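You operate a simulated robot arm through the tools that you are given. There is no shell and no other tool.

You run a simulated robot arm. Do the job below in one go: nothing can be reset, and whatever is moved stays where it is left.

## Task
Measure the gap between the first two faults in the pink tape.
Fine: light on and kept on, counter to 0 with the first at the red line, stop with the second there, brake back on.

The check looks at the end state, three seconds after you hand in, the way a careful person would. Anything else that was tipped, shoved, dropped, spilled or broken makes it a failure.

## Robot
A 7-joint arm with a two-finger parallel gripper, fixed in place. Base frame: the origin is on the floor under the middle of its stand, x ahead of it, y to its left, z up; the work surface is at about z = 0.88. Lengths are in m, angles in degrees, forces in N, time in s.
With the tool pointing down near the work surface it reaches from about 0.4 to 0.76 m from the base axis. Its first joint turns from -143.0 to 143.0 degrees. Payload 3 kg.
The TCP is the grasp point between the finger pads, 0.03 m short of the fingertips. In the tool frame z runs along the fingers and y along their closing line. The gripper opens to 0.11 m. The fingers are 0.02 m wide and 0.01 m thick; the gripper's body (0.048 by 0.112 m) begins 0.055 m behind the TCP.
Orientation is that of the tool frame in the base frame, as a unit quaternion [w, x, y, z]. With the fingers straight down and closing along the base's y, the tool's x points along the base's -x, its y along +y and its z along -z.

## Interface
- The arm moves only by the tool servo_tool. Its argument "increments" is one flat list of numbers, 7 for each row, row after row: the shift along the base's x, y, z in m, then the turn, a rotation vector about the base's x, y, z in degrees, then the gripper command, from -1 (shut) to 1 (fully open), values between in proportion. In form: [dx, dy, dz, wx, wy, wz, claw, dx, dy, dz, wx, wy, wz, claw, ...]. A call has 1 to 20 rows; each row is the pose to reach, as a shift and turn from the pose commanded when the call began. Each row takes 0.2 s and may step no farther than 0.05 m and 8.6 degrees from the row before; otherwise, or with a gripper value out of range, the whole call is refused. A pose out of reach is approached as far as the arm can. The call stops where the force on the tool passes 40 N (or 10 N more than at its start, if that is more) or the arm is blocked; 0.2 s more then pass. The fingers move at their own pace (about 0.108 m/s each) and stop on an object; they squeeze with about 23 N. The grip force told is the motor's: it shows also when the fingers shut on nothing. Time passes only in rows, and 0.2 s behind the last, so rows that repeat a pose let the fingers close. The reply holds the time, the measured pose of the TCP, the force on the tool along the base axes, the opening and the grip force, in the units named above and with some noise, with the torque about the TCP (base axes, N m) and any sound that the robot's microphone picked up.
- Cameras (640 x 400 px; columns grow to the right, rows downward): "scene" is fixed at [0.4002, 0.4996, 1.6479]; the picture's right is [-0.82, -0.57, 0.00], its down [-0.37, 0.53, -0.76] and it looks along [0.43, -0.62, -0.65] (base axes); focal length 314 px, centre (320, 200). "wrist" rides on the gripper at [0.072, 0.017, -0.103] in the tool frame; the picture's right is [-0.23, 0.97, 0.00], its down [-0.76, -0.18, -0.62] and it looks along [-0.61, -0.14, 0.78] (tool axes); focal length 222 px, centre (320, 200). There is no depth. A picture from a camera that has moved, and an enlarged one, comes with that camera's place and axes in the base frame and with its lens.
- camera(camera): a new picture of that camera. It takes no simulated time.
- raise_lower(by): slides the trunk up (or, below 0, down) by that many m; the arm rides with it, the base frame stays. It gives what a move gives, with no picture.
- enlarge(camera, box): a new picture of the part [left, top, right, bottom] of that camera's present view, enlarged. It takes no simulated time.
- sign_off(): hands the job in; it is judged then, once.

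Places have to be worked out from the pictures, the camera data and where the tool is seen. Open the gripper and draw the arm clear of the work before you hand the job in, unless the task says otherwise.

The tools are called after "Request:" by a JSON object that holds its "name" and its "arguments". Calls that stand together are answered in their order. servo_tool: Moves the arm, as the interface text tells. Its arguments: {"type":"object","properties":{"increments":{"type":"array"}},"required":["increments"]} The other tools are called the same way: raise_lower (by) moves the trunk up or down; camera (camera) takes a picture; enlarge (camera, box) takes an enlarged picture of a part of a camera's view; sign_off () hands the job in.

At the start:

```text
time: 0.0
position: [0.7601, 0.0067, 1.2283]
tcp_rot: [0.0, 0.001, 1.0, 0.001]
force: [-0.4, -0.7, 0.1]
moment: [0.0, -0.01, 0.01]
grip_width: 0.1099
finger_force: 0.0
trunk travel left (down, up): [-0.775, 0.115]
```

scene: 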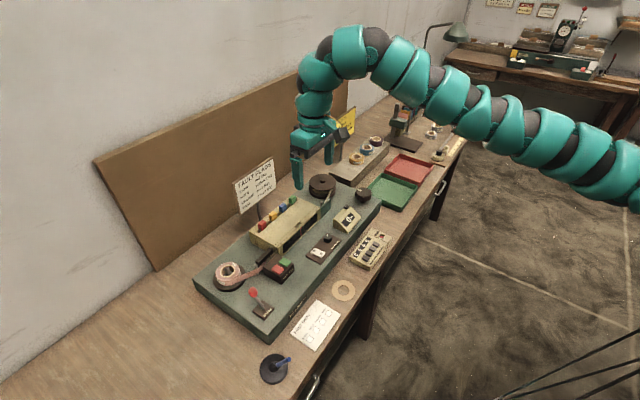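
wrist: 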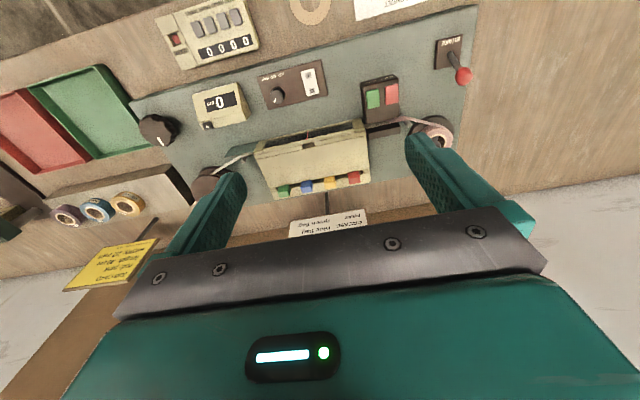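

I'll begin by looking closely at the bench and its instruments before moving anything.

Request:
{"name": "enlarge", "arguments": {"camera": "scene", "box": [190, 230, 330, 330]}}

Request:
{"name": "enlarge", "arguments": {"camera": "scene", "box": [290, 170, 400, 280]}}

Request:
{"name": "enlarge", "arguments": {"camera": "scene", "box": [220, 150, 300, 220]}}

Request:
{"name": "enlarge", "arguments": {"camera": "scene", "box": [250, 270, 370, 390]}}

Request:
{"name": "enlarge", "arguments": {"camera": "wrist", "box": [130, 0, 490, 240]}}

Request:
{"name": "enlarge", "arguments": {"camera": "wrist", "box": [240, 20, 480, 170]}}

```text
4.00 times, centred on (260, 280) of scene
camera zoom: at [0.4002, 0.4996, 1.6479], right [-0.82, -0.57, 0.0], down [-0.37, 0.53, -0.76], along [0.43, -0.62, -0.65], focal length 1254 px, centre (560, -120)
```

zoom: 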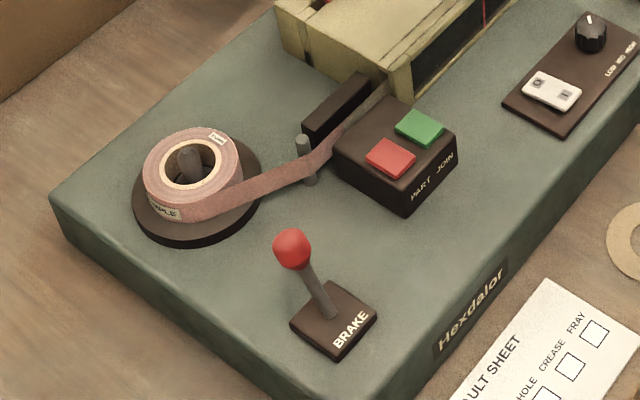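

```text
3.64 times, centred on (345, 225) of scene
camera zoom: at [0.4002, 0.4996, 1.6479], right [-0.82, -0.57, 0.0], down [-0.37, 0.53, -0.76], along [0.43, -0.62, -0.65], focal length 1140 px, centre (229, 109)
```

zoom: 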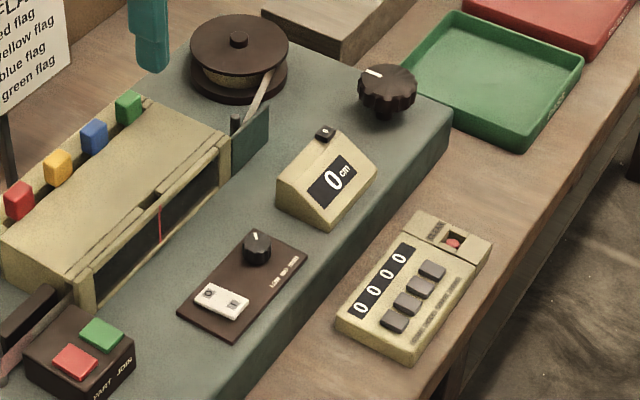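

```text
5.71 times, centred on (260, 185) of scene
camera zoom: at [0.4002, 0.4996, 1.6479], right [-0.82, -0.57, 0.0], down [-0.37, 0.53, -0.76], along [0.43, -0.62, -0.65], focal length 1792 px, centre (663, 286)
```

zoom: 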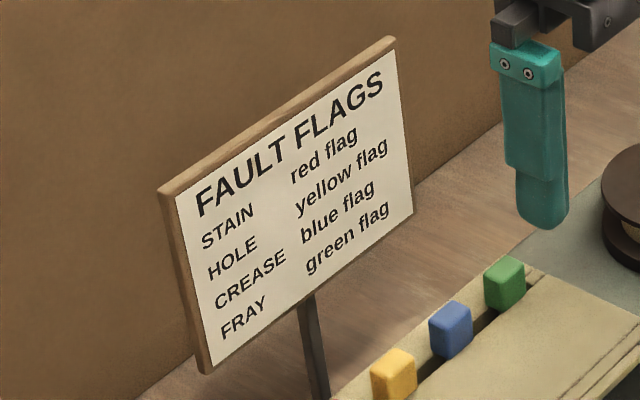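

```text
3.33 times, centred on (310, 330) of scene
camera zoom: at [0.4002, 0.4996, 1.6479], right [-0.82, -0.57, 0.0], down [-0.37, 0.53, -0.76], along [0.43, -0.62, -0.65], focal length 1045 px, centre (353, -233)
```

zoom: 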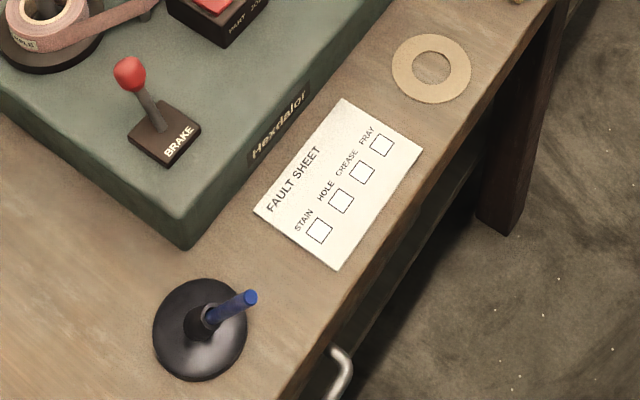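

```text
1.67 times, centred on (310, 120) of wrist
camera zoom: at [0.687, 0.0248, 1.3315], right [0.23, 0.97, 0.0], down [0.76, -0.18, 0.62], along [0.61, -0.14, -0.78], focal length 370 px, centre (337, 333)
```

zoom: 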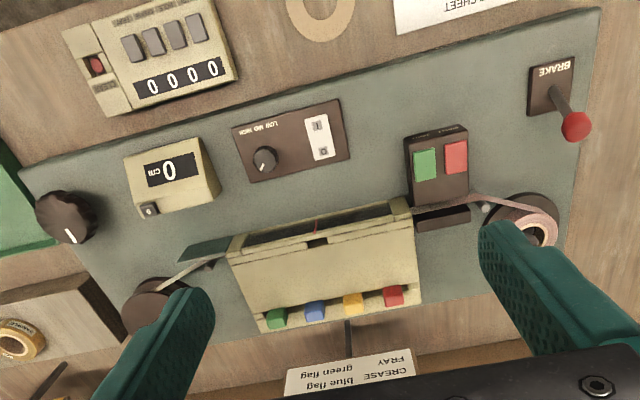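

```text
2.67 times, centred on (360, 95) of wrist
camera zoom: at [0.687, 0.0248, 1.3315], right [0.23, 0.97, 0.0], down [0.76, -0.18, 0.62], along [0.61, -0.14, -0.78], focal length 592 px, centre (213, 480)
```

zoom: 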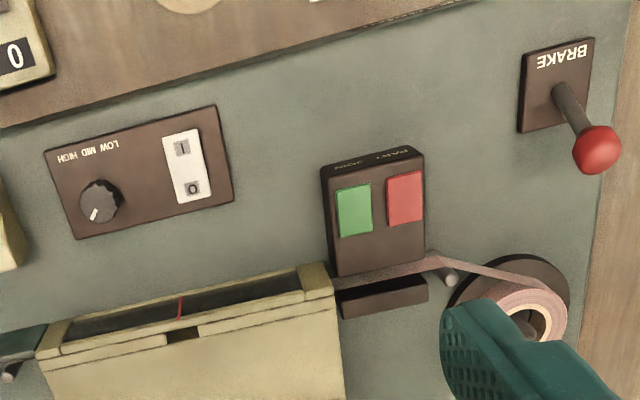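

The machine has a brake lever, a rocker with a LOW/MID/HIGH knob, a counter with a top button and a big winding knob. I'll zoom in on the remaining labels and on the yellow card.

Request:
{"name": "enlarge", "arguments": {"camera": "wrist", "box": [50, 220, 200, 310]}}

Request:
{"name": "enlarge", "arguments": {"camera": "scene", "box": [290, 220, 350, 270]}}

Request:
{"name": "enlarge", "arguments": {"camera": "scene", "box": [325, 90, 465, 180]}}

Request:
{"name": "enlarge", "arguments": {"camera": "scene", "box": [340, 220, 400, 270]}}

Request:
{"name": "enlarge", "arguments": {"camera": "scene", "box": [330, 175, 390, 235]}}

Request:
{"name": "enlarge", "arguments": {"camera": "scene", "box": [240, 190, 340, 270]}}

Request:
{"name": "enlarge", "arguments": {"camera": "scene", "box": [450, 0, 640, 120]}}

```text
4.27 times, centred on (125, 265) of wrist
camera zoom: at [0.687, 0.0248, 1.3315], right [0.23, 0.97, 0.0], down [0.76, -0.18, 0.62], along [0.61, -0.14, -0.78], focal length 948 px, centre (1152, -77)
```

zoom: 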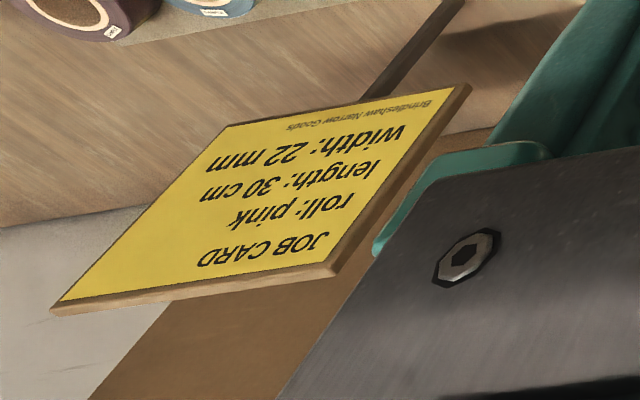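

```text
8.00 times, centred on (320, 245) of scene
camera zoom: at [0.4002, 0.4996, 1.6479], right [-0.82, -0.57, 0.0], down [-0.37, 0.53, -0.76], along [0.43, -0.62, -0.65], focal length 2508 px, centre (320, -160)
```

zoom: 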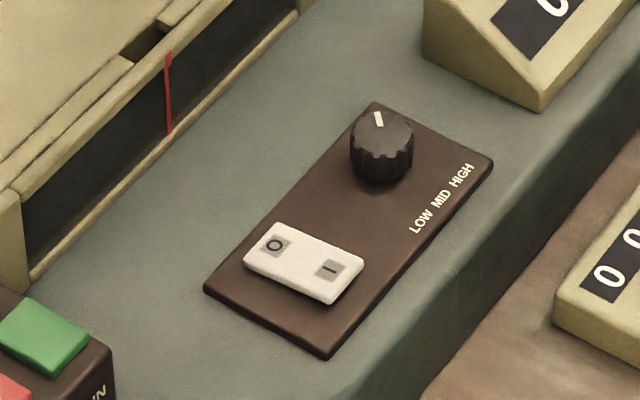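

```text
4.44 times, centred on (395, 135) of scene
camera zoom: at [0.4002, 0.4996, 1.6479], right [-0.82, -0.57, 0.0], down [-0.37, 0.53, -0.76], along [0.43, -0.62, -0.65], focal length 1394 px, centre (-13, 489)
```

zoom: 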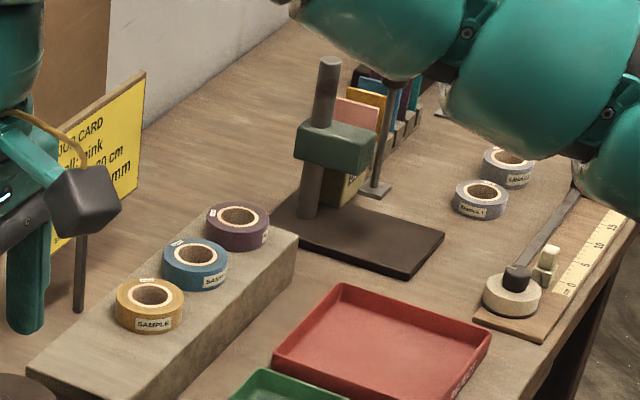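

```text
8.00 times, centred on (370, 245) of scene
camera zoom: at [0.4002, 0.4996, 1.6479], right [-0.82, -0.57, 0.0], down [-0.37, 0.53, -0.76], along [0.43, -0.62, -0.65], focal length 2508 px, centre (-80, -160)
```

zoom: 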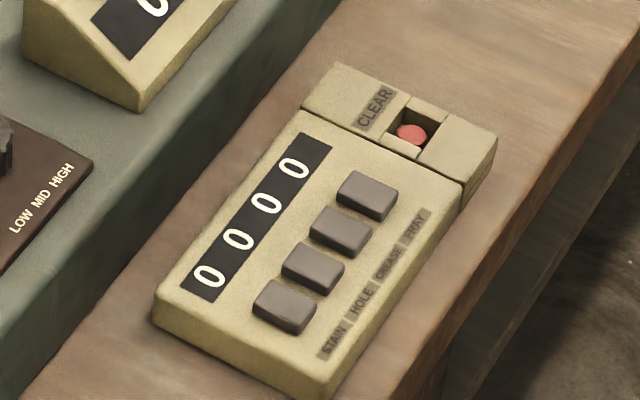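

```text
6.67 times, centred on (360, 205) of scene
camera zoom: at [0.4002, 0.4996, 1.6479], right [-0.82, -0.57, 0.0], down [-0.37, 0.53, -0.76], along [0.43, -0.62, -0.65], focal length 2090 px, centre (53, 167)
```

zoom: 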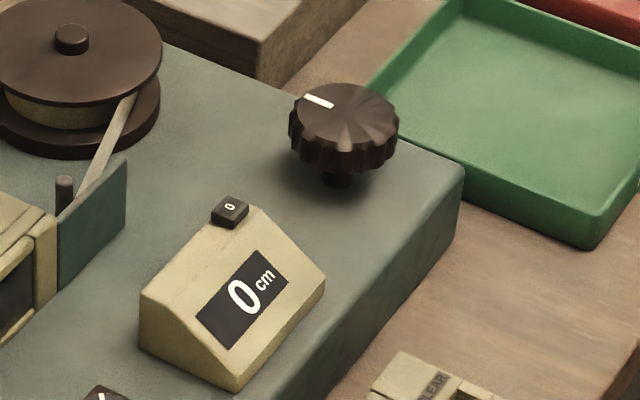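

```text
5.00 times, centred on (290, 230) of scene
camera zoom: at [0.4002, 0.4996, 1.6479], right [-0.82, -0.57, 0.0], down [-0.37, 0.53, -0.76], along [0.43, -0.62, -0.65], focal length 1568 px, centre (470, 50)
```

zoom: 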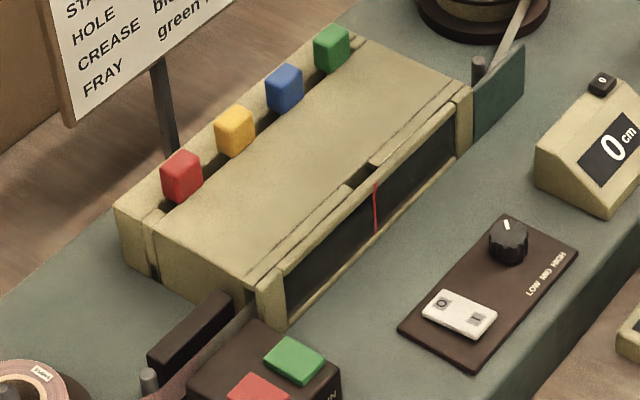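

```text
3.33 times, centred on (545, 60) of scene
camera zoom: at [0.4002, 0.4996, 1.6479], right [-0.82, -0.57, 0.0], down [-0.37, 0.53, -0.76], along [0.43, -0.62, -0.65], focal length 1045 px, centre (-430, 667)
```

zoom: 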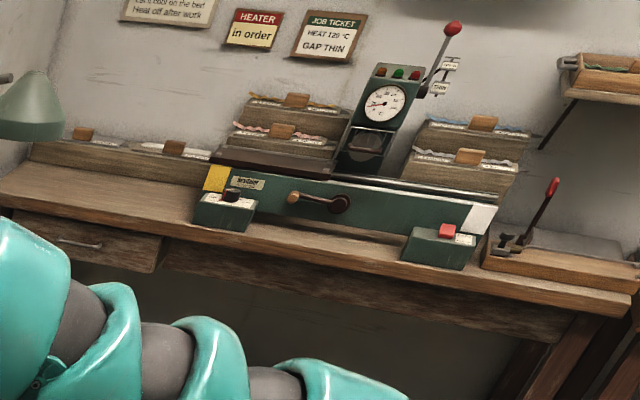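

The pink tape runs from the supply reel at left, through the red-line window, to the take-up reel at right. I put the rocker's "I" end at about (0.75, -0.011, 0.90), the counter button at (0.78, -0.205, 0.938), the brake ball at (0.80, 0.225, 0.949) and the winding knob top at (0.765, -0.30, 0.934). I'll lower the trunk by 0.2 m to bring the arm into working height.

Request:
{"name": "raise_lower", "arguments": {"by": -0.2}}

```text
time: 2.2
position: [0.7604, 0.006, 1.0291]
tcp_rot: [0.0, -0.001, 1.0, 0.001]
force: [-1.0, -0.7, -0.2]
moment: [0.02, 0.0, 0.03]
grip_width: 0.11
finger_force: 0.0
trunk travel left (down, up): [-0.575, 0.315]
```

The trunk move worked and the TCP is now at z 1.029. I'll shut the gripper, move above the "I" end of the rocker and check alignment with both cameras.

Request:
{"name": "servo_tool", "arguments": {"increments": [-0.005, -0.008, 0, 0, 0, 0, -1, -0.011, -0.017, -0.03, 0, 0, 0, -1, -0.011, -0.017, -0.05, 0, 0, 0, -1, -0.011, -0.017, -0.05, 0, 0, 0, -1]}}

Request:
{"name": "camera", "arguments": {"camera": "wrist"}}

Request:
{"name": "enlarge", "arguments": {"camera": "scene", "box": [250, 180, 410, 280]}}

```text
time: 3.2
position: [0.749, -0.0104, 0.9777]
tcp_rot: [0.0, 0.001, 1.0, 0.0]
force: [-0.3, 0.3, -0.9]
moment: [-0.01, -0.04, 0.03]
grip_width: 0.0
finger_force: 22.8
trunk travel left (down, up): [-0.575, 0.315]
```

```text
taken
camera wrist: at [0.6759, 0.008, 1.0806], right [0.23, 0.97, 0.0], down [0.76, -0.18, 0.62], along [0.61, -0.14, -0.78], focal length 222 px, centre (320, 200)
```

wrist: 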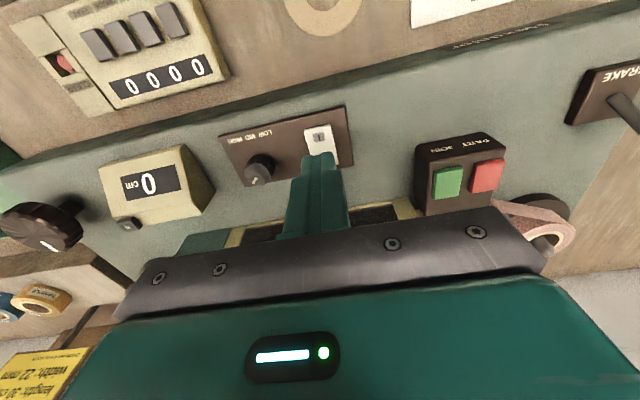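

```text
4.00 times, centred on (330, 230) of scene
camera zoom: at [0.4002, 0.4996, 1.6479], right [-0.82, -0.57, 0.0], down [-0.37, 0.53, -0.76], along [0.43, -0.62, -0.65], focal length 1254 px, centre (280, 80)
```

zoom: 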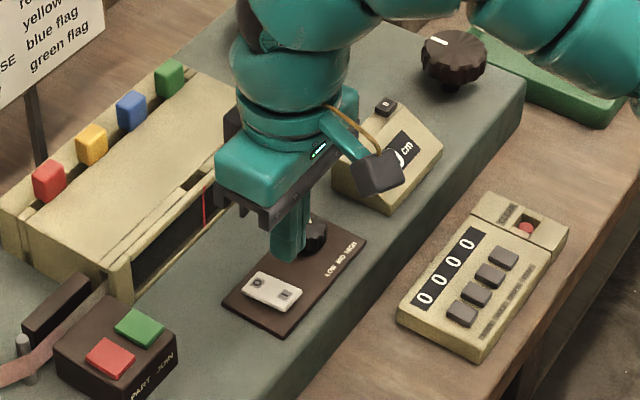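

The fingertip is right over the "I" end with about 5 cm to go. I'll lower slowly and watch the force.

Request:
{"name": "servo_tool", "arguments": {"increments": [-0.002, 0, -0.015, 0, 0, 0, -1, -0.002, 0, -0.025, 0, 0, 0, -1, -0.002, 0, -0.032, 0, 0, 0, -1, -0.002, 0, -0.036, 0, 0, 0, -1]}}

Request:
{"name": "enlarge", "arguments": {"camera": "scene", "box": [280, 210, 360, 270]}}

```text
time: 4.2
position: [0.7471, -0.0109, 0.9433]
tcp_rot: [-0.001, 0.002, 1.0, 0.0]
force: [0.1, 0.1, 0.1]
moment: [0.0, 0.0, -0.01]
grip_width: 0.0
finger_force: 23.0
trunk travel left (down, up): [-0.575, 0.315]
```

```text
6.67 times, centred on (320, 240) of scene
camera zoom: at [0.4002, 0.4996, 1.6479], right [-0.82, -0.57, 0.0], down [-0.37, 0.53, -0.76], along [0.43, -0.62, -0.65], focal length 2090 px, centre (320, -67)
```

zoom: 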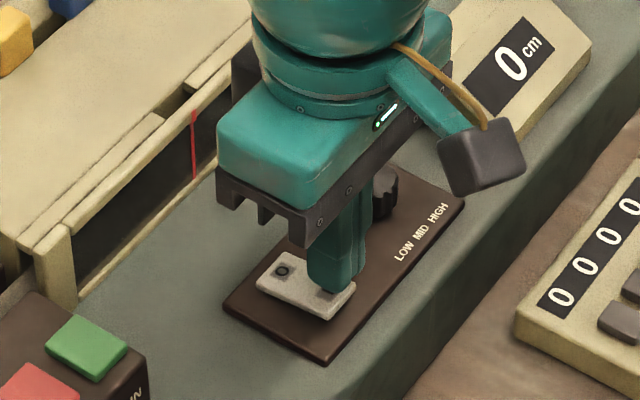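

The tip is right above the "I" mark and nearly touching, with no force yet. I'll continue down a few millimetres at a time.

Request:
{"name": "servo_tool", "arguments": {"increments": [0, 0, -0.004, 0, 0, 0, -1, 0, 0, -0.008, 0, 0, 0, -1, 0, 0, -0.012, 0, 0, 0, -1, 0, 0, -0.015, 0, 0, 0, -1]}}

Request:
{"name": "enlarge", "arguments": {"camera": "scene", "box": [260, 200, 360, 270]}}

```text
time: 5.2
position: [0.7475, -0.0118, 0.9286]
tcp_rot: [0.0, 0.001, 1.0, -0.001]
force: [0.0, 0.5, -1.2]
moment: [0.0, 0.01, 0.01]
grip_width: 0.0001
finger_force: 22.5
trunk travel left (down, up): [-0.575, 0.315]
```

```text
5.71 times, centred on (310, 235) of scene
camera zoom: at [0.4002, 0.4996, 1.6479], right [-0.82, -0.57, 0.0], down [-0.37, 0.53, -0.76], along [0.43, -0.62, -0.65], focal length 1792 px, centre (377, 0)
```

zoom: 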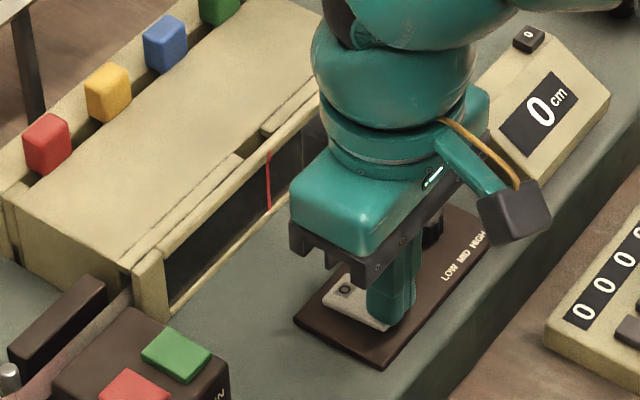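

There's still no contact force at tip height 0.899 and the window is dark. I'll keep lowering.

Request:
{"name": "servo_tool", "arguments": {"increments": [0, 0, -0.003, 0, 0, 0, -1, 0, 0, -0.006, 0, 0, 0, -1, 0, 0, -0.009, 0, 0, 0, -1, 0, 0, -0.011, 0, 0, 0, -1]}}

Request:
{"name": "enlarge", "arguments": {"camera": "scene", "box": [260, 200, 360, 270]}}

```text
time: 6.3
position: [0.7485, -0.0102, 0.9232]
tcp_rot: [0.007, 0.001, 1.0, 0.002]
force: [-3.8, 1.3, 16.8]
moment: [-0.02, -0.05, 0.11]
grip_width: 0.0
finger_force: 22.8
trunk travel left (down, up): [-0.575, 0.315]
heard: click
stopped in row 4: the force on the tool passed its limit at 42 N (the readings are from after the stop); the commanded pose is now the measured one
```

```text
5.71 times, centred on (310, 235) of scene
camera zoom: at [0.4002, 0.4996, 1.6479], right [-0.82, -0.57, 0.0], down [-0.37, 0.53, -0.76], along [0.43, -0.62, -0.65], focal length 1792 px, centre (377, 0)
```

zoom: 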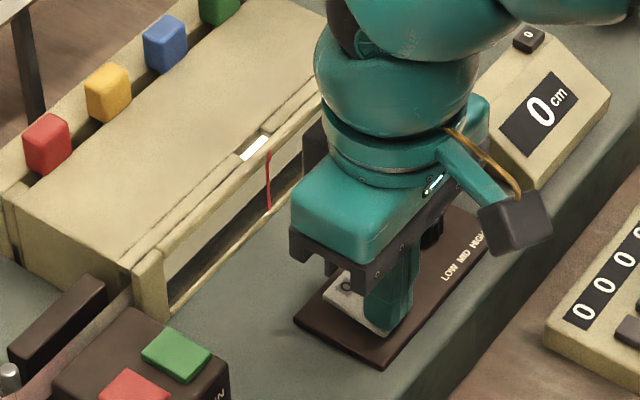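

A click, and the window lit up: the light is on. I'll rise clear and back off to look at the window.

Request:
{"name": "servo_tool", "arguments": {"increments": [0, 0, 0.03, 0, 0, 0, -1, 0, 0, 0.07, 0, 0, 0, -1, -0.04, 0, 0.1, 0, 0, 0, -1, -0.08, 0, 0.12, 0, 0, 0, -1, -0.08, 0, 0.12, 0, 0, 0, -1]}}

Request:
{"name": "camera", "arguments": {"camera": "wrist"}}

Request:
{"name": "enlarge", "arguments": {"camera": "scene", "box": [250, 195, 340, 265]}}

Request:
{"name": "enlarge", "arguments": {"camera": "wrist", "box": [220, 130, 440, 260]}}

```text
time: 7.5
position: [0.6719, -0.0114, 1.032]
tcp_rot: [0.006, 0.002, 1.0, 0.001]
force: [-1.1, 0.3, 0.9]
moment: [0.02, -0.02, 0.0]
grip_width: 0.0
finger_force: 22.9
out of reach, approached as far as the arm can: row 4, 5
trunk travel left (down, up): [-0.575, 0.315]
```

```text
taken
camera wrist: at [0.5973, 0.0075, 1.1328], right [0.23, 0.97, 0.01], down [0.75, -0.18, 0.63], along [0.61, -0.14, -0.78], focal length 222 px, centre (320, 200)
```

wrist: 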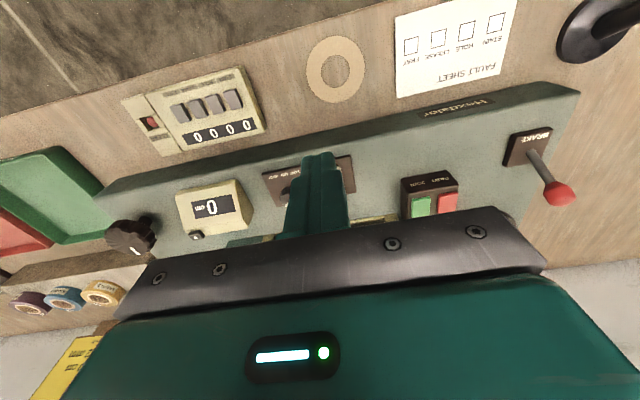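

```text
5.71 times, centred on (295, 230) of scene
camera zoom: at [0.4002, 0.4996, 1.6479], right [-0.82, -0.57, 0.0], down [-0.37, 0.53, -0.76], along [0.43, -0.62, -0.65], focal length 1792 px, centre (463, 29)
```

zoom: 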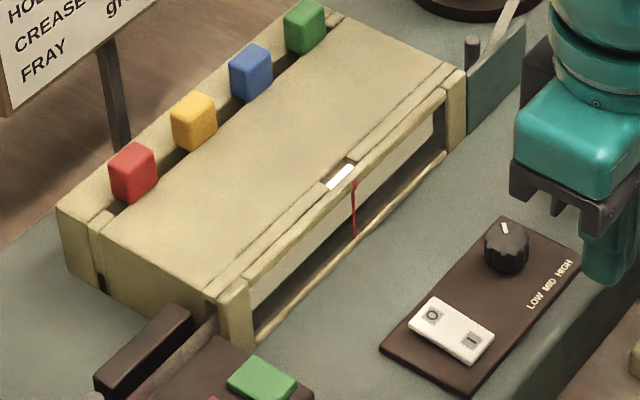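

```text
2.91 times, centred on (330, 195) of wrist
camera zoom: at [0.5973, 0.0075, 1.1328], right [0.23, 0.97, 0.01], down [0.75, -0.18, 0.63], along [0.61, -0.14, -0.78], focal length 646 px, centre (291, 214)
```

zoom: 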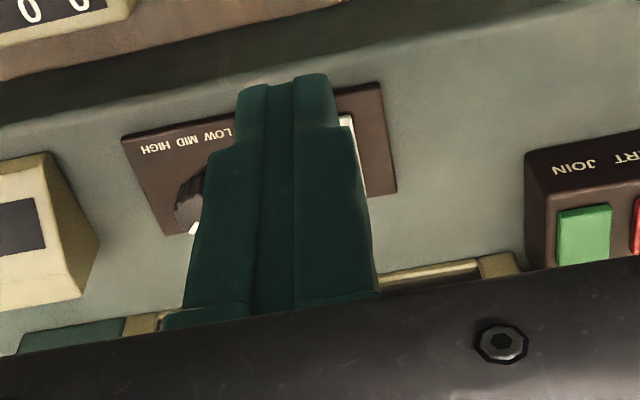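

The light works, and nothing else has moved. I'll zoom tightly on the window in the fixed camera to see whether the tape is visible.

Request:
{"name": "enlarge", "arguments": {"camera": "scene", "box": [280, 205, 325, 250]}}

Request:
{"name": "enlarge", "arguments": {"camera": "scene", "box": [200, 250, 300, 300]}}

```text
8.89 times, centred on (302, 228) of scene
camera zoom: at [0.4002, 0.4996, 1.6479], right [-0.82, -0.57, 0.0], down [-0.37, 0.53, -0.76], along [0.43, -0.62, -0.65], focal length 2787 px, centre (476, -44)
```

zoom: 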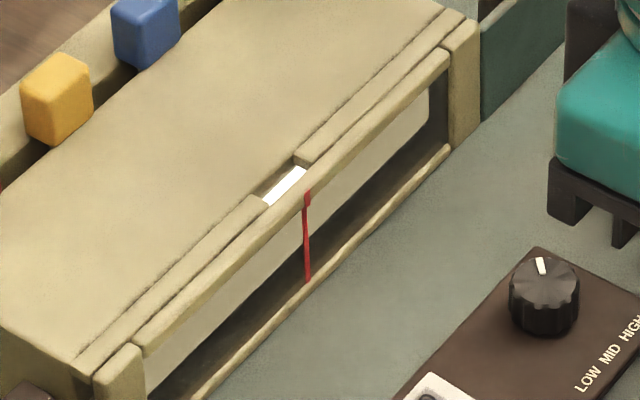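

```text
6.40 times, centred on (250, 275) of scene
camera zoom: at [0.4002, 0.4996, 1.6479], right [-0.82, -0.57, 0.0], down [-0.37, 0.53, -0.76], along [0.43, -0.62, -0.65], focal length 2007 px, centre (768, -280)
```

zoom: 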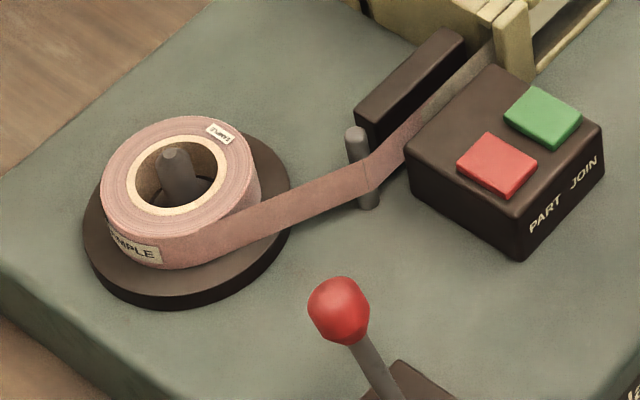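

What I see in the window is pale leader tape; the pink tape is spliced in just left of the box. The brake must come off first: its lever leans away from me (+x), with the ball at about (0.80, 0.225, 0.949). I'll move to a pre-grasp above and in front of the ball with the tool pitched 40° forward.

Request:
{"name": "servo_tool", "arguments": {"increments": [0.015, 0.047, 0, 0, -8, 0, -1, 0.03, 0.094, 0, 0, -16, 0, -0.5, 0.045, 0.141, 0, 0, -24, 0, 0.1, 0.06, 0.188, -0.01, 0, -32, 0, 0.1, 0.077, 0.236, -0.02, 0, -40, 0, 0.1, 0.077, 0.236, -0.02, 0, -40, 0, 0.1]}}

Request:
{"name": "camera", "arguments": {"camera": "wrist"}}

Request:
{"name": "enlarge", "arguments": {"camera": "scene", "box": [180, 210, 340, 340]}}

```text
refused: row 4 steps farther than a row can; nothing moved
```

```text
taken
camera wrist: at [0.5973, 0.0075, 1.1328], right [0.23, 0.97, 0.01], down [0.75, -0.18, 0.63], along [0.61, -0.14, -0.78], focal length 222 px, centre (320, 200)
```

wrist: 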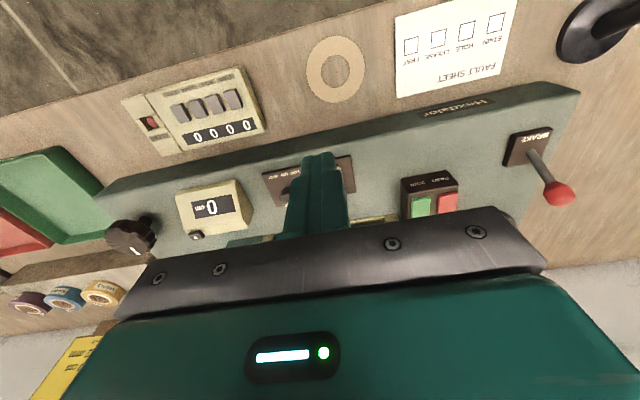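

```text
3.08 times, centred on (260, 275) of scene
camera zoom: at [0.4002, 0.4996, 1.6479], right [-0.82, -0.57, 0.0], down [-0.37, 0.53, -0.76], along [0.43, -0.62, -0.65], focal length 965 px, centre (505, -31)
```

zoom: 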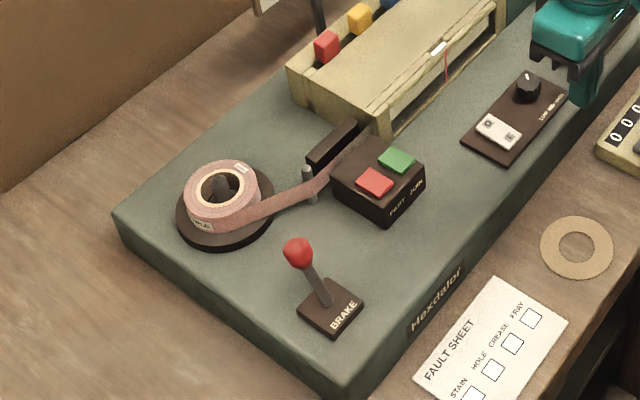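

That call was refused because one row stepped slightly too far, and nothing moved. I'll send the same move in smaller rows.

Request:
{"name": "servo_tool", "arguments": {"increments": [0.012, 0.04, 0, 0, -7, 0, -1, 0.025, 0.08, 0, 0, -14, 0, -0.5, 0.038, 0.12, 0, 0, -21, 0, 0.1, 0.051, 0.16, -0.006, 0, -28, 0, 0.1, 0.064, 0.2, -0.013, 0, -35, 0, 0.1, 0.077, 0.236, -0.02, 0, -40, 0, 0.1, 0.077, 0.236, -0.02, 0, -40, 0, 0.1]}}

Request:
{"name": "camera", "arguments": {"camera": "wrist"}}

Request:
{"name": "enlarge", "arguments": {"camera": "scene", "box": [180, 210, 340, 340]}}

```text
time: 9.1
position: [0.7487, 0.2259, 1.0123]
tcp_rot: [0.348, 0.001, 0.937, 0.001]
force: [0.2, 0.2, -0.1]
moment: [0.01, 0.05, 0.05]
grip_width: 0.0607
finger_force: 0.1
trunk travel left (down, up): [-0.575, 0.315]
```

```text
taken
camera wrist: at [0.625, 0.2446, 1.0426], right [0.17, 0.97, 0.15], down [0.17, -0.18, 0.97], along [0.97, -0.14, -0.2], focal length 222 px, centre (320, 200)
```

wrist: 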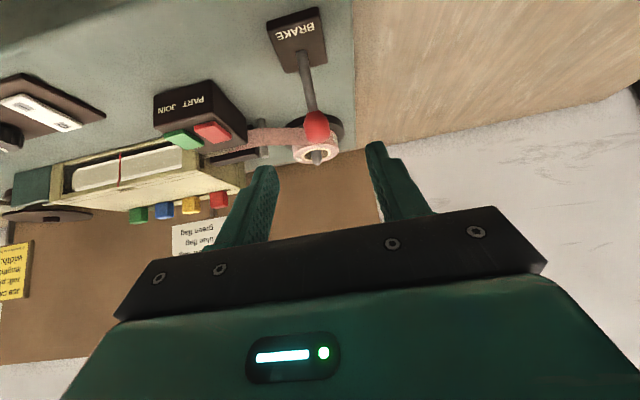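

```text
3.08 times, centred on (260, 275) of scene
camera zoom: at [0.4002, 0.4996, 1.6479], right [-0.82, -0.57, 0.0], down [-0.37, 0.53, -0.76], along [0.43, -0.62, -0.65], focal length 965 px, centre (505, -31)
```

zoom: 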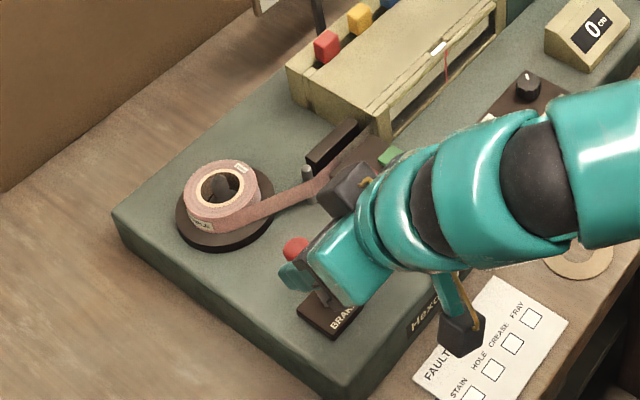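

The ball sits centred between the open fingers (y about 0.226). I'll advance about 8 cm along the tool axis to put it between the pads, then close.

Request:
{"name": "servo_tool", "arguments": {"increments": [0.013, 0, -0.016, 0, 0, 0, 0.1, 0.026, 0, -0.033, 0, 0, 0, 0.1, 0.039, 0, -0.05, 0, 0, 0, 0.1, 0.051, 0, -0.065, 0, 0, 0, 0.1, 0.051, 0, -0.065, 0, 0, 0, -1, 0.051, 0, -0.065, 0, 0, 0, -1, 0.051, 0, -0.065, 0, 0, 0, -1]}}

Request:
{"name": "camera", "arguments": {"camera": "wrist"}}

Request:
{"name": "enlarge", "arguments": {"camera": "scene", "box": [180, 210, 340, 340]}}

```text
time: 10.7
position: [0.7993, 0.2247, 0.948]
tcp_rot: [0.347, 0.0, 0.938, 0.002]
force: [2.9, -2.3, -0.5]
moment: [-0.07, -0.2, 0.0]
grip_width: 0.021
finger_force: 45.4
trunk travel left (down, up): [-0.575, 0.315]
```

```text
taken
camera wrist: at [0.6764, 0.2432, 0.9777], right [0.17, 0.97, 0.15], down [0.17, -0.18, 0.97], along [0.97, -0.14, -0.2], focal length 222 px, centre (320, 200)
```

wrist: 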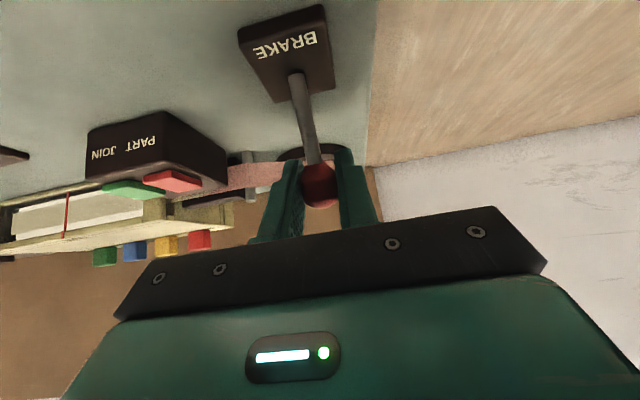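

```text
3.08 times, centred on (260, 275) of scene
camera zoom: at [0.4002, 0.4996, 1.6479], right [-0.82, -0.57, 0.0], down [-0.37, 0.53, -0.76], along [0.43, -0.62, -0.65], focal length 965 px, centre (505, -31)
```

zoom: 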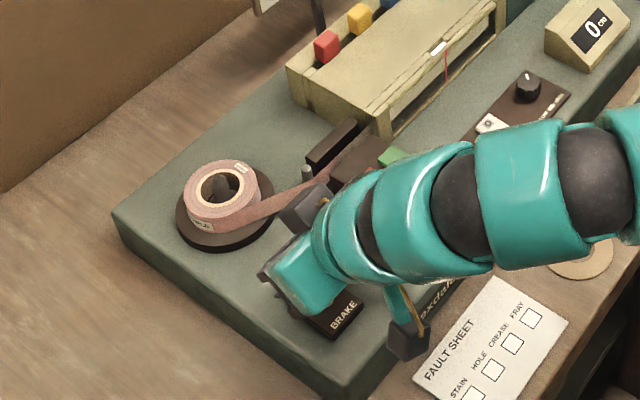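

The ball is gripped (width 21 mm). I'll pull the lever toward me along its arc, in small rows.

Request:
{"name": "servo_tool", "arguments": {"increments": [-0.01, 0, 0.003, 0, 0, 0, -1, -0.02, 0, 0.005, 0, 0, 0, -1, -0.03, 0, 0.005, 0, 0, 0, -1, -0.04, 0, 0.004, 0, 0, 0, -1, -0.05, 0, 0.001, 0, 0, 0, -1]}}

Request:
{"name": "camera", "arguments": {"camera": "wrist"}}

```text
time: 11.9
position: [0.7496, 0.2261, 0.9473]
tcp_rot: [0.345, 0.0, 0.938, 0.002]
force: [14.0, -1.4, -4.3]
moment: [-0.01, -0.68, -0.01]
grip_width: 0.0083
finger_force: 44.7
trunk travel left (down, up): [-0.575, 0.315]
```

```text
taken
camera wrist: at [0.6271, 0.2431, 0.9783], right [0.17, 0.97, 0.15], down [0.18, -0.18, 0.97], along [0.97, -0.14, -0.2], focal length 222 px, centre (320, 200)
```

wrist: 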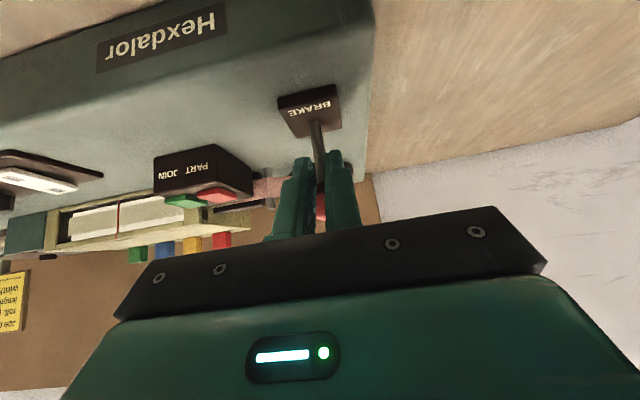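

The pads slipped off the ball and now hold the stem (8 mm). I'll check the lever's angle before continuing.

Request:
{"name": "enlarge", "arguments": {"camera": "wrist", "box": [240, 60, 400, 240]}}

Request:
{"name": "enlarge", "arguments": {"camera": "scene", "box": [230, 260, 300, 330]}}

```text
2.22 times, centred on (320, 150) of wrist
camera zoom: at [0.6271, 0.2431, 0.9783], right [0.17, 0.97, 0.15], down [0.18, -0.18, 0.97], along [0.97, -0.14, -0.2], focal length 494 px, centre (320, 311)
```

zoom: 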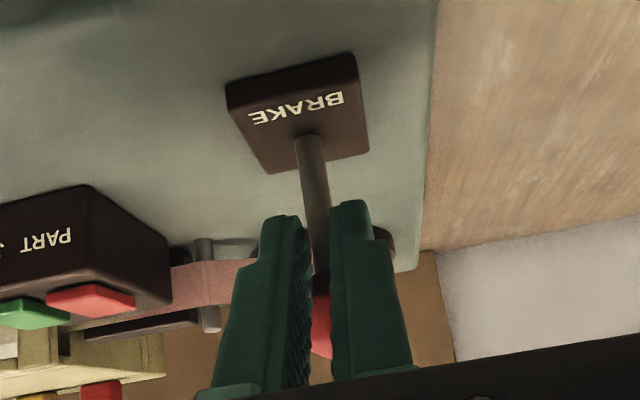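

```text
5.71 times, centred on (265, 295) of scene
camera zoom: at [0.4002, 0.4996, 1.6479], right [-0.82, -0.57, 0.0], down [-0.37, 0.53, -0.76], along [0.43, -0.62, -0.65], focal length 1792 px, centre (634, -343)
```

zoom: 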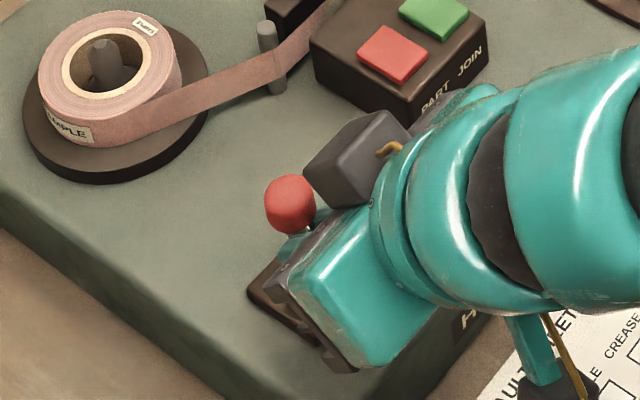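

The lever is now about upright (ball x about 0.777) and the pads grip the stem just under the ball near their tips. I'll keep pulling toward me and slightly down along the arc.

Request:
{"name": "servo_tool", "arguments": {"increments": [-0.008, 0, 0, 0, 0, 0, -1, -0.016, 0, -0.002, 0, 0, 0, -1, -0.024, 0, -0.004, 0, 0, 0, -1, -0.032, 0, -0.006, 0, 0, 0, -1]}}

Request:
{"name": "enlarge", "arguments": {"camera": "wrist", "box": [240, 60, 400, 240]}}

Request:
{"name": "enlarge", "arguments": {"camera": "scene", "box": [230, 260, 300, 330]}}

```text
time: 12.9
position: [0.7173, 0.2244, 0.942]
tcp_rot: [0.346, -0.001, 0.938, 0.001]
force: [-0.1, -0.1, -0.1]
moment: [0.0, 0.0, 0.0]
grip_width: 0.0001
finger_force: 37.7
trunk travel left (down, up): [-0.575, 0.315]
```

```text
2.22 times, centred on (320, 150) of wrist
camera zoom: at [0.5939, 0.2436, 0.9725], right [0.17, 0.97, 0.15], down [0.18, -0.18, 0.97], along [0.97, -0.14, -0.2], focal length 494 px, centre (320, 311)
```

zoom: 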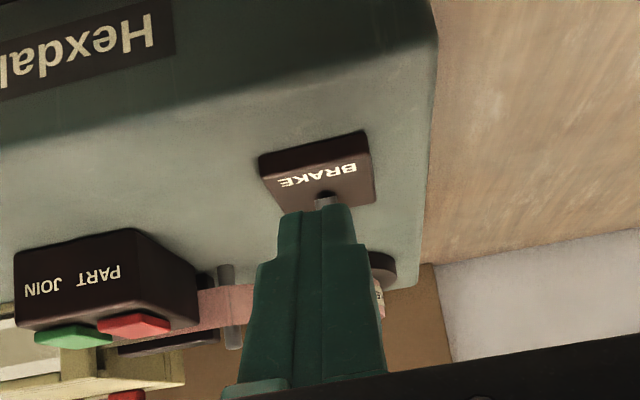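

```text
5.71 times, centred on (265, 295) of scene
camera zoom: at [0.4002, 0.4996, 1.6479], right [-0.82, -0.57, 0.0], down [-0.37, 0.53, -0.76], along [0.43, -0.62, -0.65], focal length 1792 px, centre (634, -343)
```

zoom: 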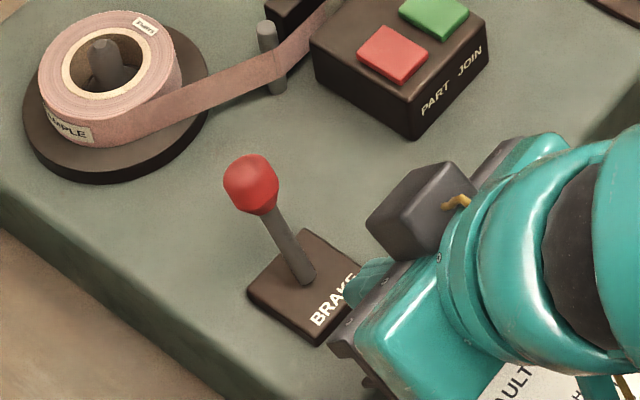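

The lever sprang back to its start: friction alone isn't enough, so it has an over-centre spring. I'll hook the closed fingers behind the ball instead, first moving up and over it with the pitch reduced to 30°.

Request:
{"name": "servo_tool", "arguments": {"increments": [-0.005, 0, 0.035, 0, 0, 0, -1, 0, 0, 0.068, 0, 5, 0, -1, 0.035, 0, 0.07, 0, 10, 0, -1, 0.07, 0, 0.07, 0, 10, 0, -1, 0.106, 0, 0.07, 0, 10, 0, -1, 0.106, 0, 0.07, 0, 10, 0, -1]}}

Request:
{"name": "camera", "arguments": {"camera": "wrist"}}

Request:
{"name": "enlarge", "arguments": {"camera": "scene", "box": [200, 240, 310, 330]}}

```text
time: 14.3
position: [0.7971, 0.2212, 1.0099]
tcp_rot: [0.264, 0.001, 0.965, 0.001]
force: [-0.1, 0.5, -0.4]
moment: [0.01, 0.01, 0.02]
grip_width: 0.0
finger_force: 37.4
out of reach, approached as far as the arm can: row 5, 6
trunk travel left (down, up): [-0.575, 0.315]
```

```text
taken
camera wrist: at [0.6808, 0.239, 1.0611], right [0.19, 0.97, 0.12], down [0.34, -0.18, 0.92], along [0.92, -0.14, -0.37], focal length 222 px, centre (320, 200)
```

wrist: 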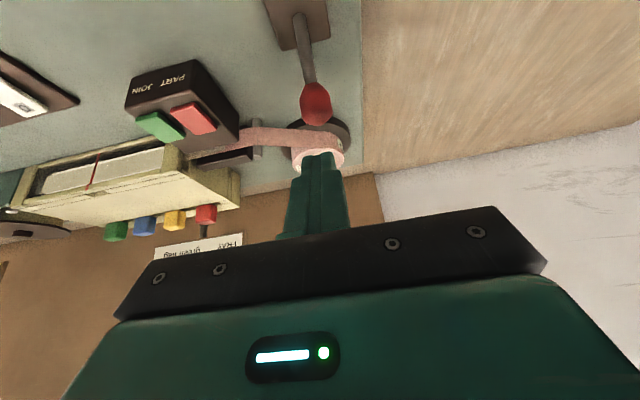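

```text
4.44 times, centred on (255, 285) of scene
camera zoom: at [0.4002, 0.4996, 1.6479], right [-0.82, -0.57, 0.0], down [-0.37, 0.53, -0.76], along [0.43, -0.62, -0.65], focal length 1394 px, centre (609, -178)
```

zoom: 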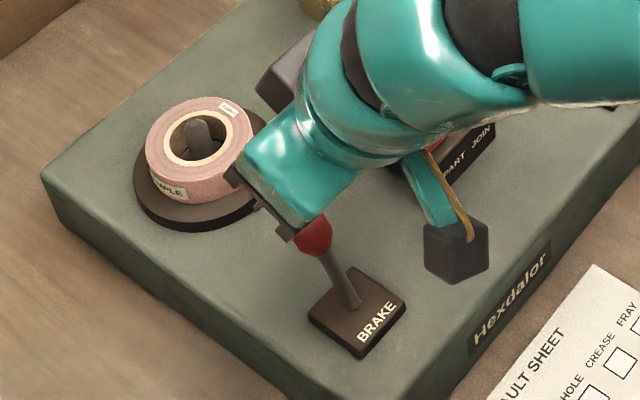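

At this trunk height, x = 0.797 is as far as the arm goes with 30° pitch. I'll raise the trunk a little and retry the same pose to see whether the reach improves.

Request:
{"name": "raise_lower", "arguments": {"by": 0.1}}

Request:
{"name": "servo_tool", "arguments": {"increments": [0, 0.003, -0.03, 0, 0, 0, -1, 0, 0.003, -0.06, 0, 0, 0, -1, 0, 0.003, -0.09, 0, 0, 0, -1, 0.025, 0.003, -0.1, 0, 0, 0, -1, 0.025, 0.003, -0.1, 0, 0, 0, -1]}}

```text
time: 15.6
position: [0.797, 0.2196, 1.1101]
tcp_rot: [0.264, 0.0, 0.965, 0.001]
force: [-0.4, 0.3, -0.3]
moment: [0.02, 0.01, 0.0]
grip_width: 0.0001
finger_force: 37.0
trunk travel left (down, up): [-0.675, 0.215]
```

```text
time: 16.8
position: [0.8032, 0.224, 1.0163]
tcp_rot: [0.263, 0.0, 0.965, 0.0]
force: [-0.3, -0.2, -0.5]
moment: [-0.03, -0.02, -0.05]
grip_width: 0.0001
finger_force: 37.7
out of reach, approached as far as the arm can: row 4, 5
trunk travel left (down, up): [-0.675, 0.215]
```

With the trunk up 0.1 m the reach improves only slightly (x 0.803). More pitch helps more, so I'll tilt to 37° and put the closed fingertips just behind the ball, still above it.

Request:
{"name": "servo_tool", "arguments": {"increments": [0.008, 0, 0, 0, -3.5, 0, -1, 0.0165, 0, 0, 0, -6.5, 0, -1, 0.0165, 0, 0, 0, -6.5, 0, -1]}}

Request:
{"name": "camera", "arguments": {"camera": "wrist"}}

Request:
{"name": "enlarge", "arguments": {"camera": "scene", "box": [200, 240, 310, 330]}}

```text
time: 17.6
position: [0.821, 0.2236, 1.0159]
tcp_rot: [0.317, -0.001, 0.948, 0.003]
force: [-0.2, -0.5, -0.4]
moment: [-0.03, 0.01, 0.04]
grip_width: 0.0
finger_force: 37.3
trunk travel left (down, up): [-0.675, 0.215]
```

```text
taken
camera wrist: at [0.699, 0.2415, 1.0542], right [0.18, 0.97, 0.14], down [0.23, -0.18, 0.96], along [0.96, -0.14, -0.26], focal length 222 px, centre (320, 200)
```

wrist: 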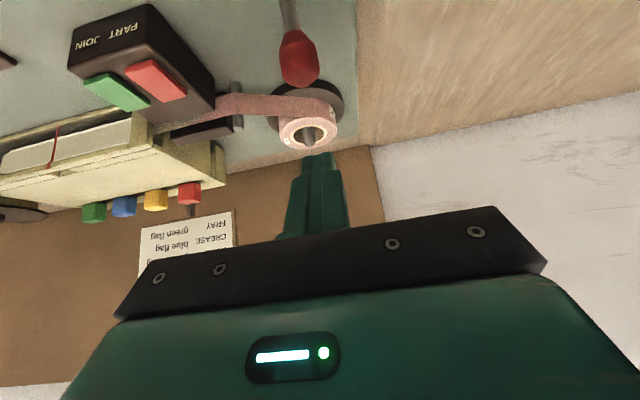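

```text
4.44 times, centred on (255, 285) of scene
camera zoom: at [0.4002, 0.4996, 1.6479], right [-0.82, -0.57, 0.0], down [-0.37, 0.53, -0.76], along [0.43, -0.62, -0.65], focal length 1394 px, centre (609, -178)
```

zoom: 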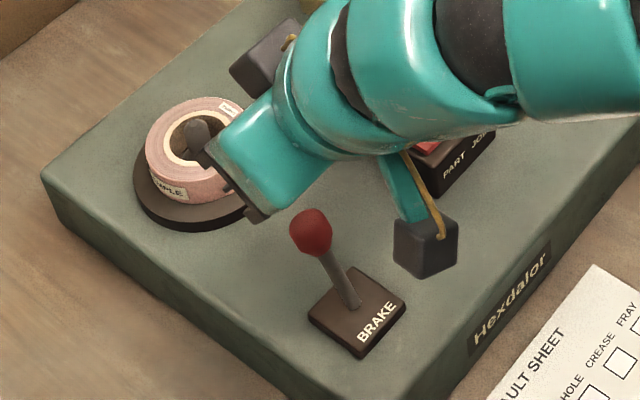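

The fingers are clear behind the ball. I'll lower them 5.5 cm so they hook behind it.

Request:
{"name": "servo_tool", "arguments": {"increments": [0, 0.001, -0.015, 0, 0, 0, -1, 0, 0.001, -0.03, 0, 0, 0, -1, -0.001, 0.001, -0.045, 0, 0, 0, -1, -0.001, 0.001, -0.055, 0, 0, 0, -1]}}

Request:
{"name": "enlarge", "arguments": {"camera": "wrist", "box": [240, 60, 400, 240]}}

Request:
{"name": "enlarge", "arguments": {"camera": "scene", "box": [200, 240, 310, 330]}}

```text
time: 18.6
position: [0.8169, 0.2239, 0.9612]
tcp_rot: [0.319, 0.001, 0.948, 0.002]
force: [-0.5, 0.3, 0.4]
moment: [-0.01, 0.01, -0.03]
grip_width: 0.0001
finger_force: 37.8
trunk travel left (down, up): [-0.675, 0.215]
```

```text
2.22 times, centred on (320, 150) of wrist
camera zoom: at [0.6968, 0.2424, 0.9994], right [0.18, 0.97, 0.14], down [0.23, -0.18, 0.96], along [0.96, -0.14, -0.26], focal length 494 px, centre (320, 311)
```

zoom: 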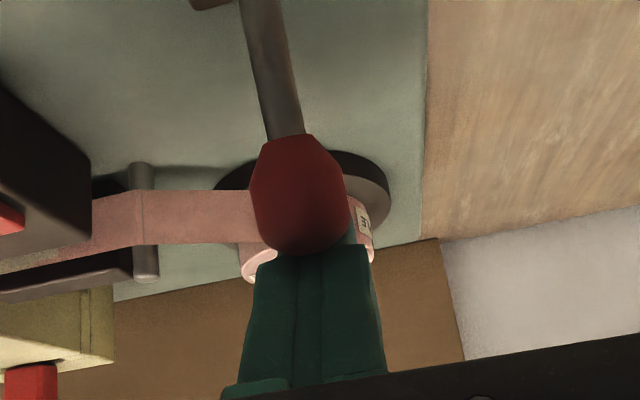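

```text
4.44 times, centred on (255, 285) of scene
camera zoom: at [0.4002, 0.4996, 1.6479], right [-0.82, -0.57, 0.0], down [-0.37, 0.53, -0.76], along [0.43, -0.62, -0.65], focal length 1394 px, centre (609, -178)
```

zoom: 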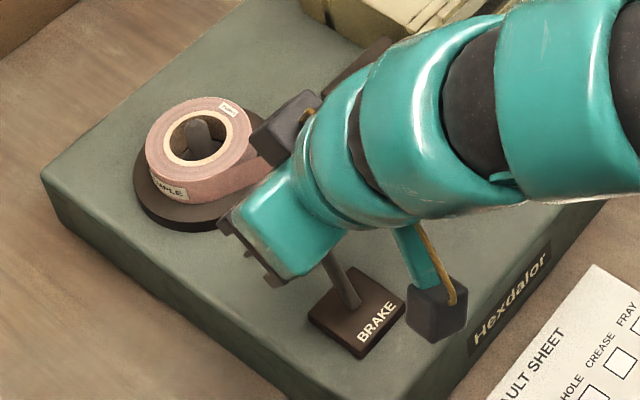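

The fingers are hooked behind the ball (the ball hides their tips in the wrist view). I'll pull toward me along the lever's arc.

Request:
{"name": "servo_tool", "arguments": {"increments": [-0.006, 0, 0.002, 0, 0, 0, -1, -0.012, 0, 0.0038, 0, 0, 0, -1, -0.018, 0, 0.005, 0, 0, 0, -1, -0.024, 0, 0.0055, 0, 0, 0, -1, -0.03, 0, 0.0055, 0, 0, 0, -1, -0.036, 0, 0.005, 0, 0, 0, -1, -0.043, 0, 0.003, 0, 0, 0, -1, -0.05, 0, 0.001, 0, 0, 0, -1, -0.058, 0, -0.001, 0, 0, 0, -1]}}

Request:
{"name": "enlarge", "arguments": {"camera": "wrist", "box": [240, 60, 400, 240]}}

Request:
{"name": "enlarge", "arguments": {"camera": "scene", "box": [200, 240, 310, 330]}}

```text
time: 20.6
position: [0.7608, 0.2249, 0.9644]
tcp_rot: [0.322, 0.0, 0.947, 0.004]
force: [8.6, 1.4, 23.6]
moment: [-0.14, 0.12, -0.07]
grip_width: 0.0
finger_force: 37.3
trunk travel left (down, up): [-0.675, 0.215]
```

```text
2.22 times, centred on (320, 150) of wrist
camera zoom: at [0.6396, 0.2434, 1.0012], right [0.18, 0.97, 0.14], down [0.23, -0.18, 0.96], along [0.96, -0.14, -0.25], focal length 494 px, centre (320, 311)
```

zoom: 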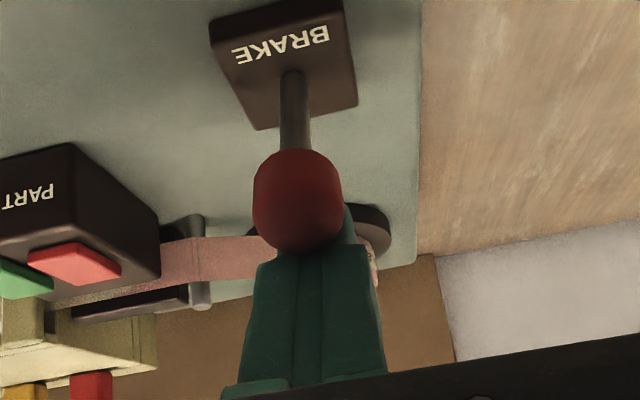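

```text
4.44 times, centred on (255, 285) of scene
camera zoom: at [0.4002, 0.4996, 1.6479], right [-0.82, -0.57, 0.0], down [-0.37, 0.53, -0.76], along [0.43, -0.62, -0.65], focal length 1394 px, centre (609, -178)
```

zoom: 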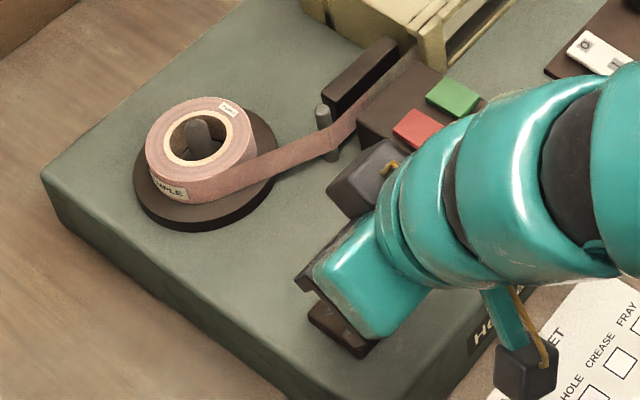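

The ball is now on my side of its pivot (x about 0.74) and the lever feels like it's at its stop. I'll lift straight up and away to see whether it stays there.

Request:
{"name": "servo_tool", "arguments": {"increments": [0.012, 0, 0.02, 0, 0, 0, -1, 0.012, 0, 0.055, 0, 0, 0, -1, 0, 0, 0.08, 0, 0, 0, -1, -0.04, 0, 0.085, 0, 0, 0, -1, -0.08, 0, 0.085, 0, 0, 0, -1]}}

Request:
{"name": "camera", "arguments": {"camera": "wrist"}}

Request:
{"name": "enlarge", "arguments": {"camera": "scene", "box": [200, 240, 310, 330]}}

```text
time: 21.8
position: [0.6795, 0.2273, 1.0495]
tcp_rot: [0.314, 0.005, 0.949, 0.011]
force: [0.0, -1.3, -3.9]
moment: [0.07, -0.32, 0.08]
grip_width: 0.0
finger_force: 37.1
trunk travel left (down, up): [-0.675, 0.215]
```

```text
taken
camera wrist: at [0.5583, 0.2438, 1.0889], right [0.18, 0.97, 0.16], down [0.24, -0.2, 0.95], along [0.95, -0.14, -0.27], focal length 222 px, centre (320, 200)
```

wrist: 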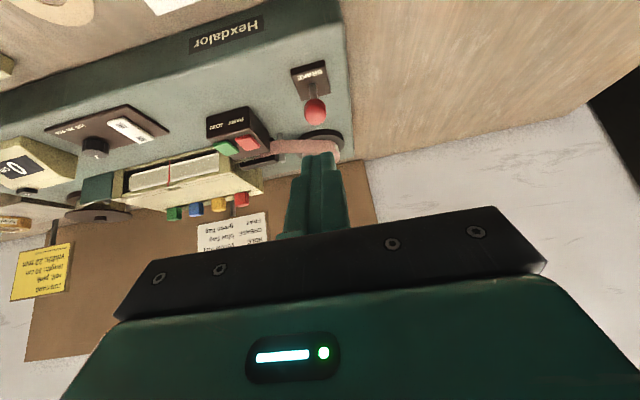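

```text
4.44 times, centred on (255, 285) of scene
camera zoom: at [0.4002, 0.4996, 1.6479], right [-0.82, -0.57, 0.0], down [-0.37, 0.53, -0.76], along [0.43, -0.62, -0.65], focal length 1394 px, centre (609, -178)
```

zoom: 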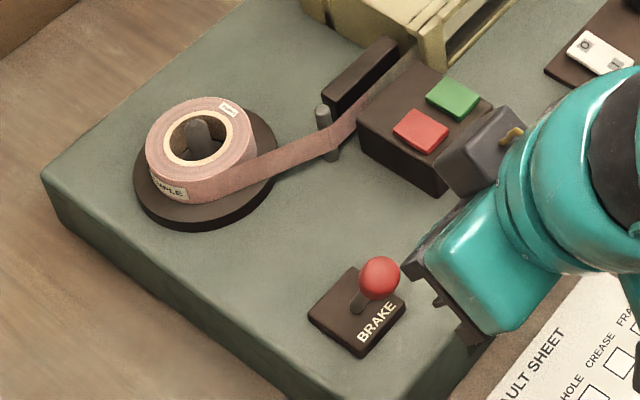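

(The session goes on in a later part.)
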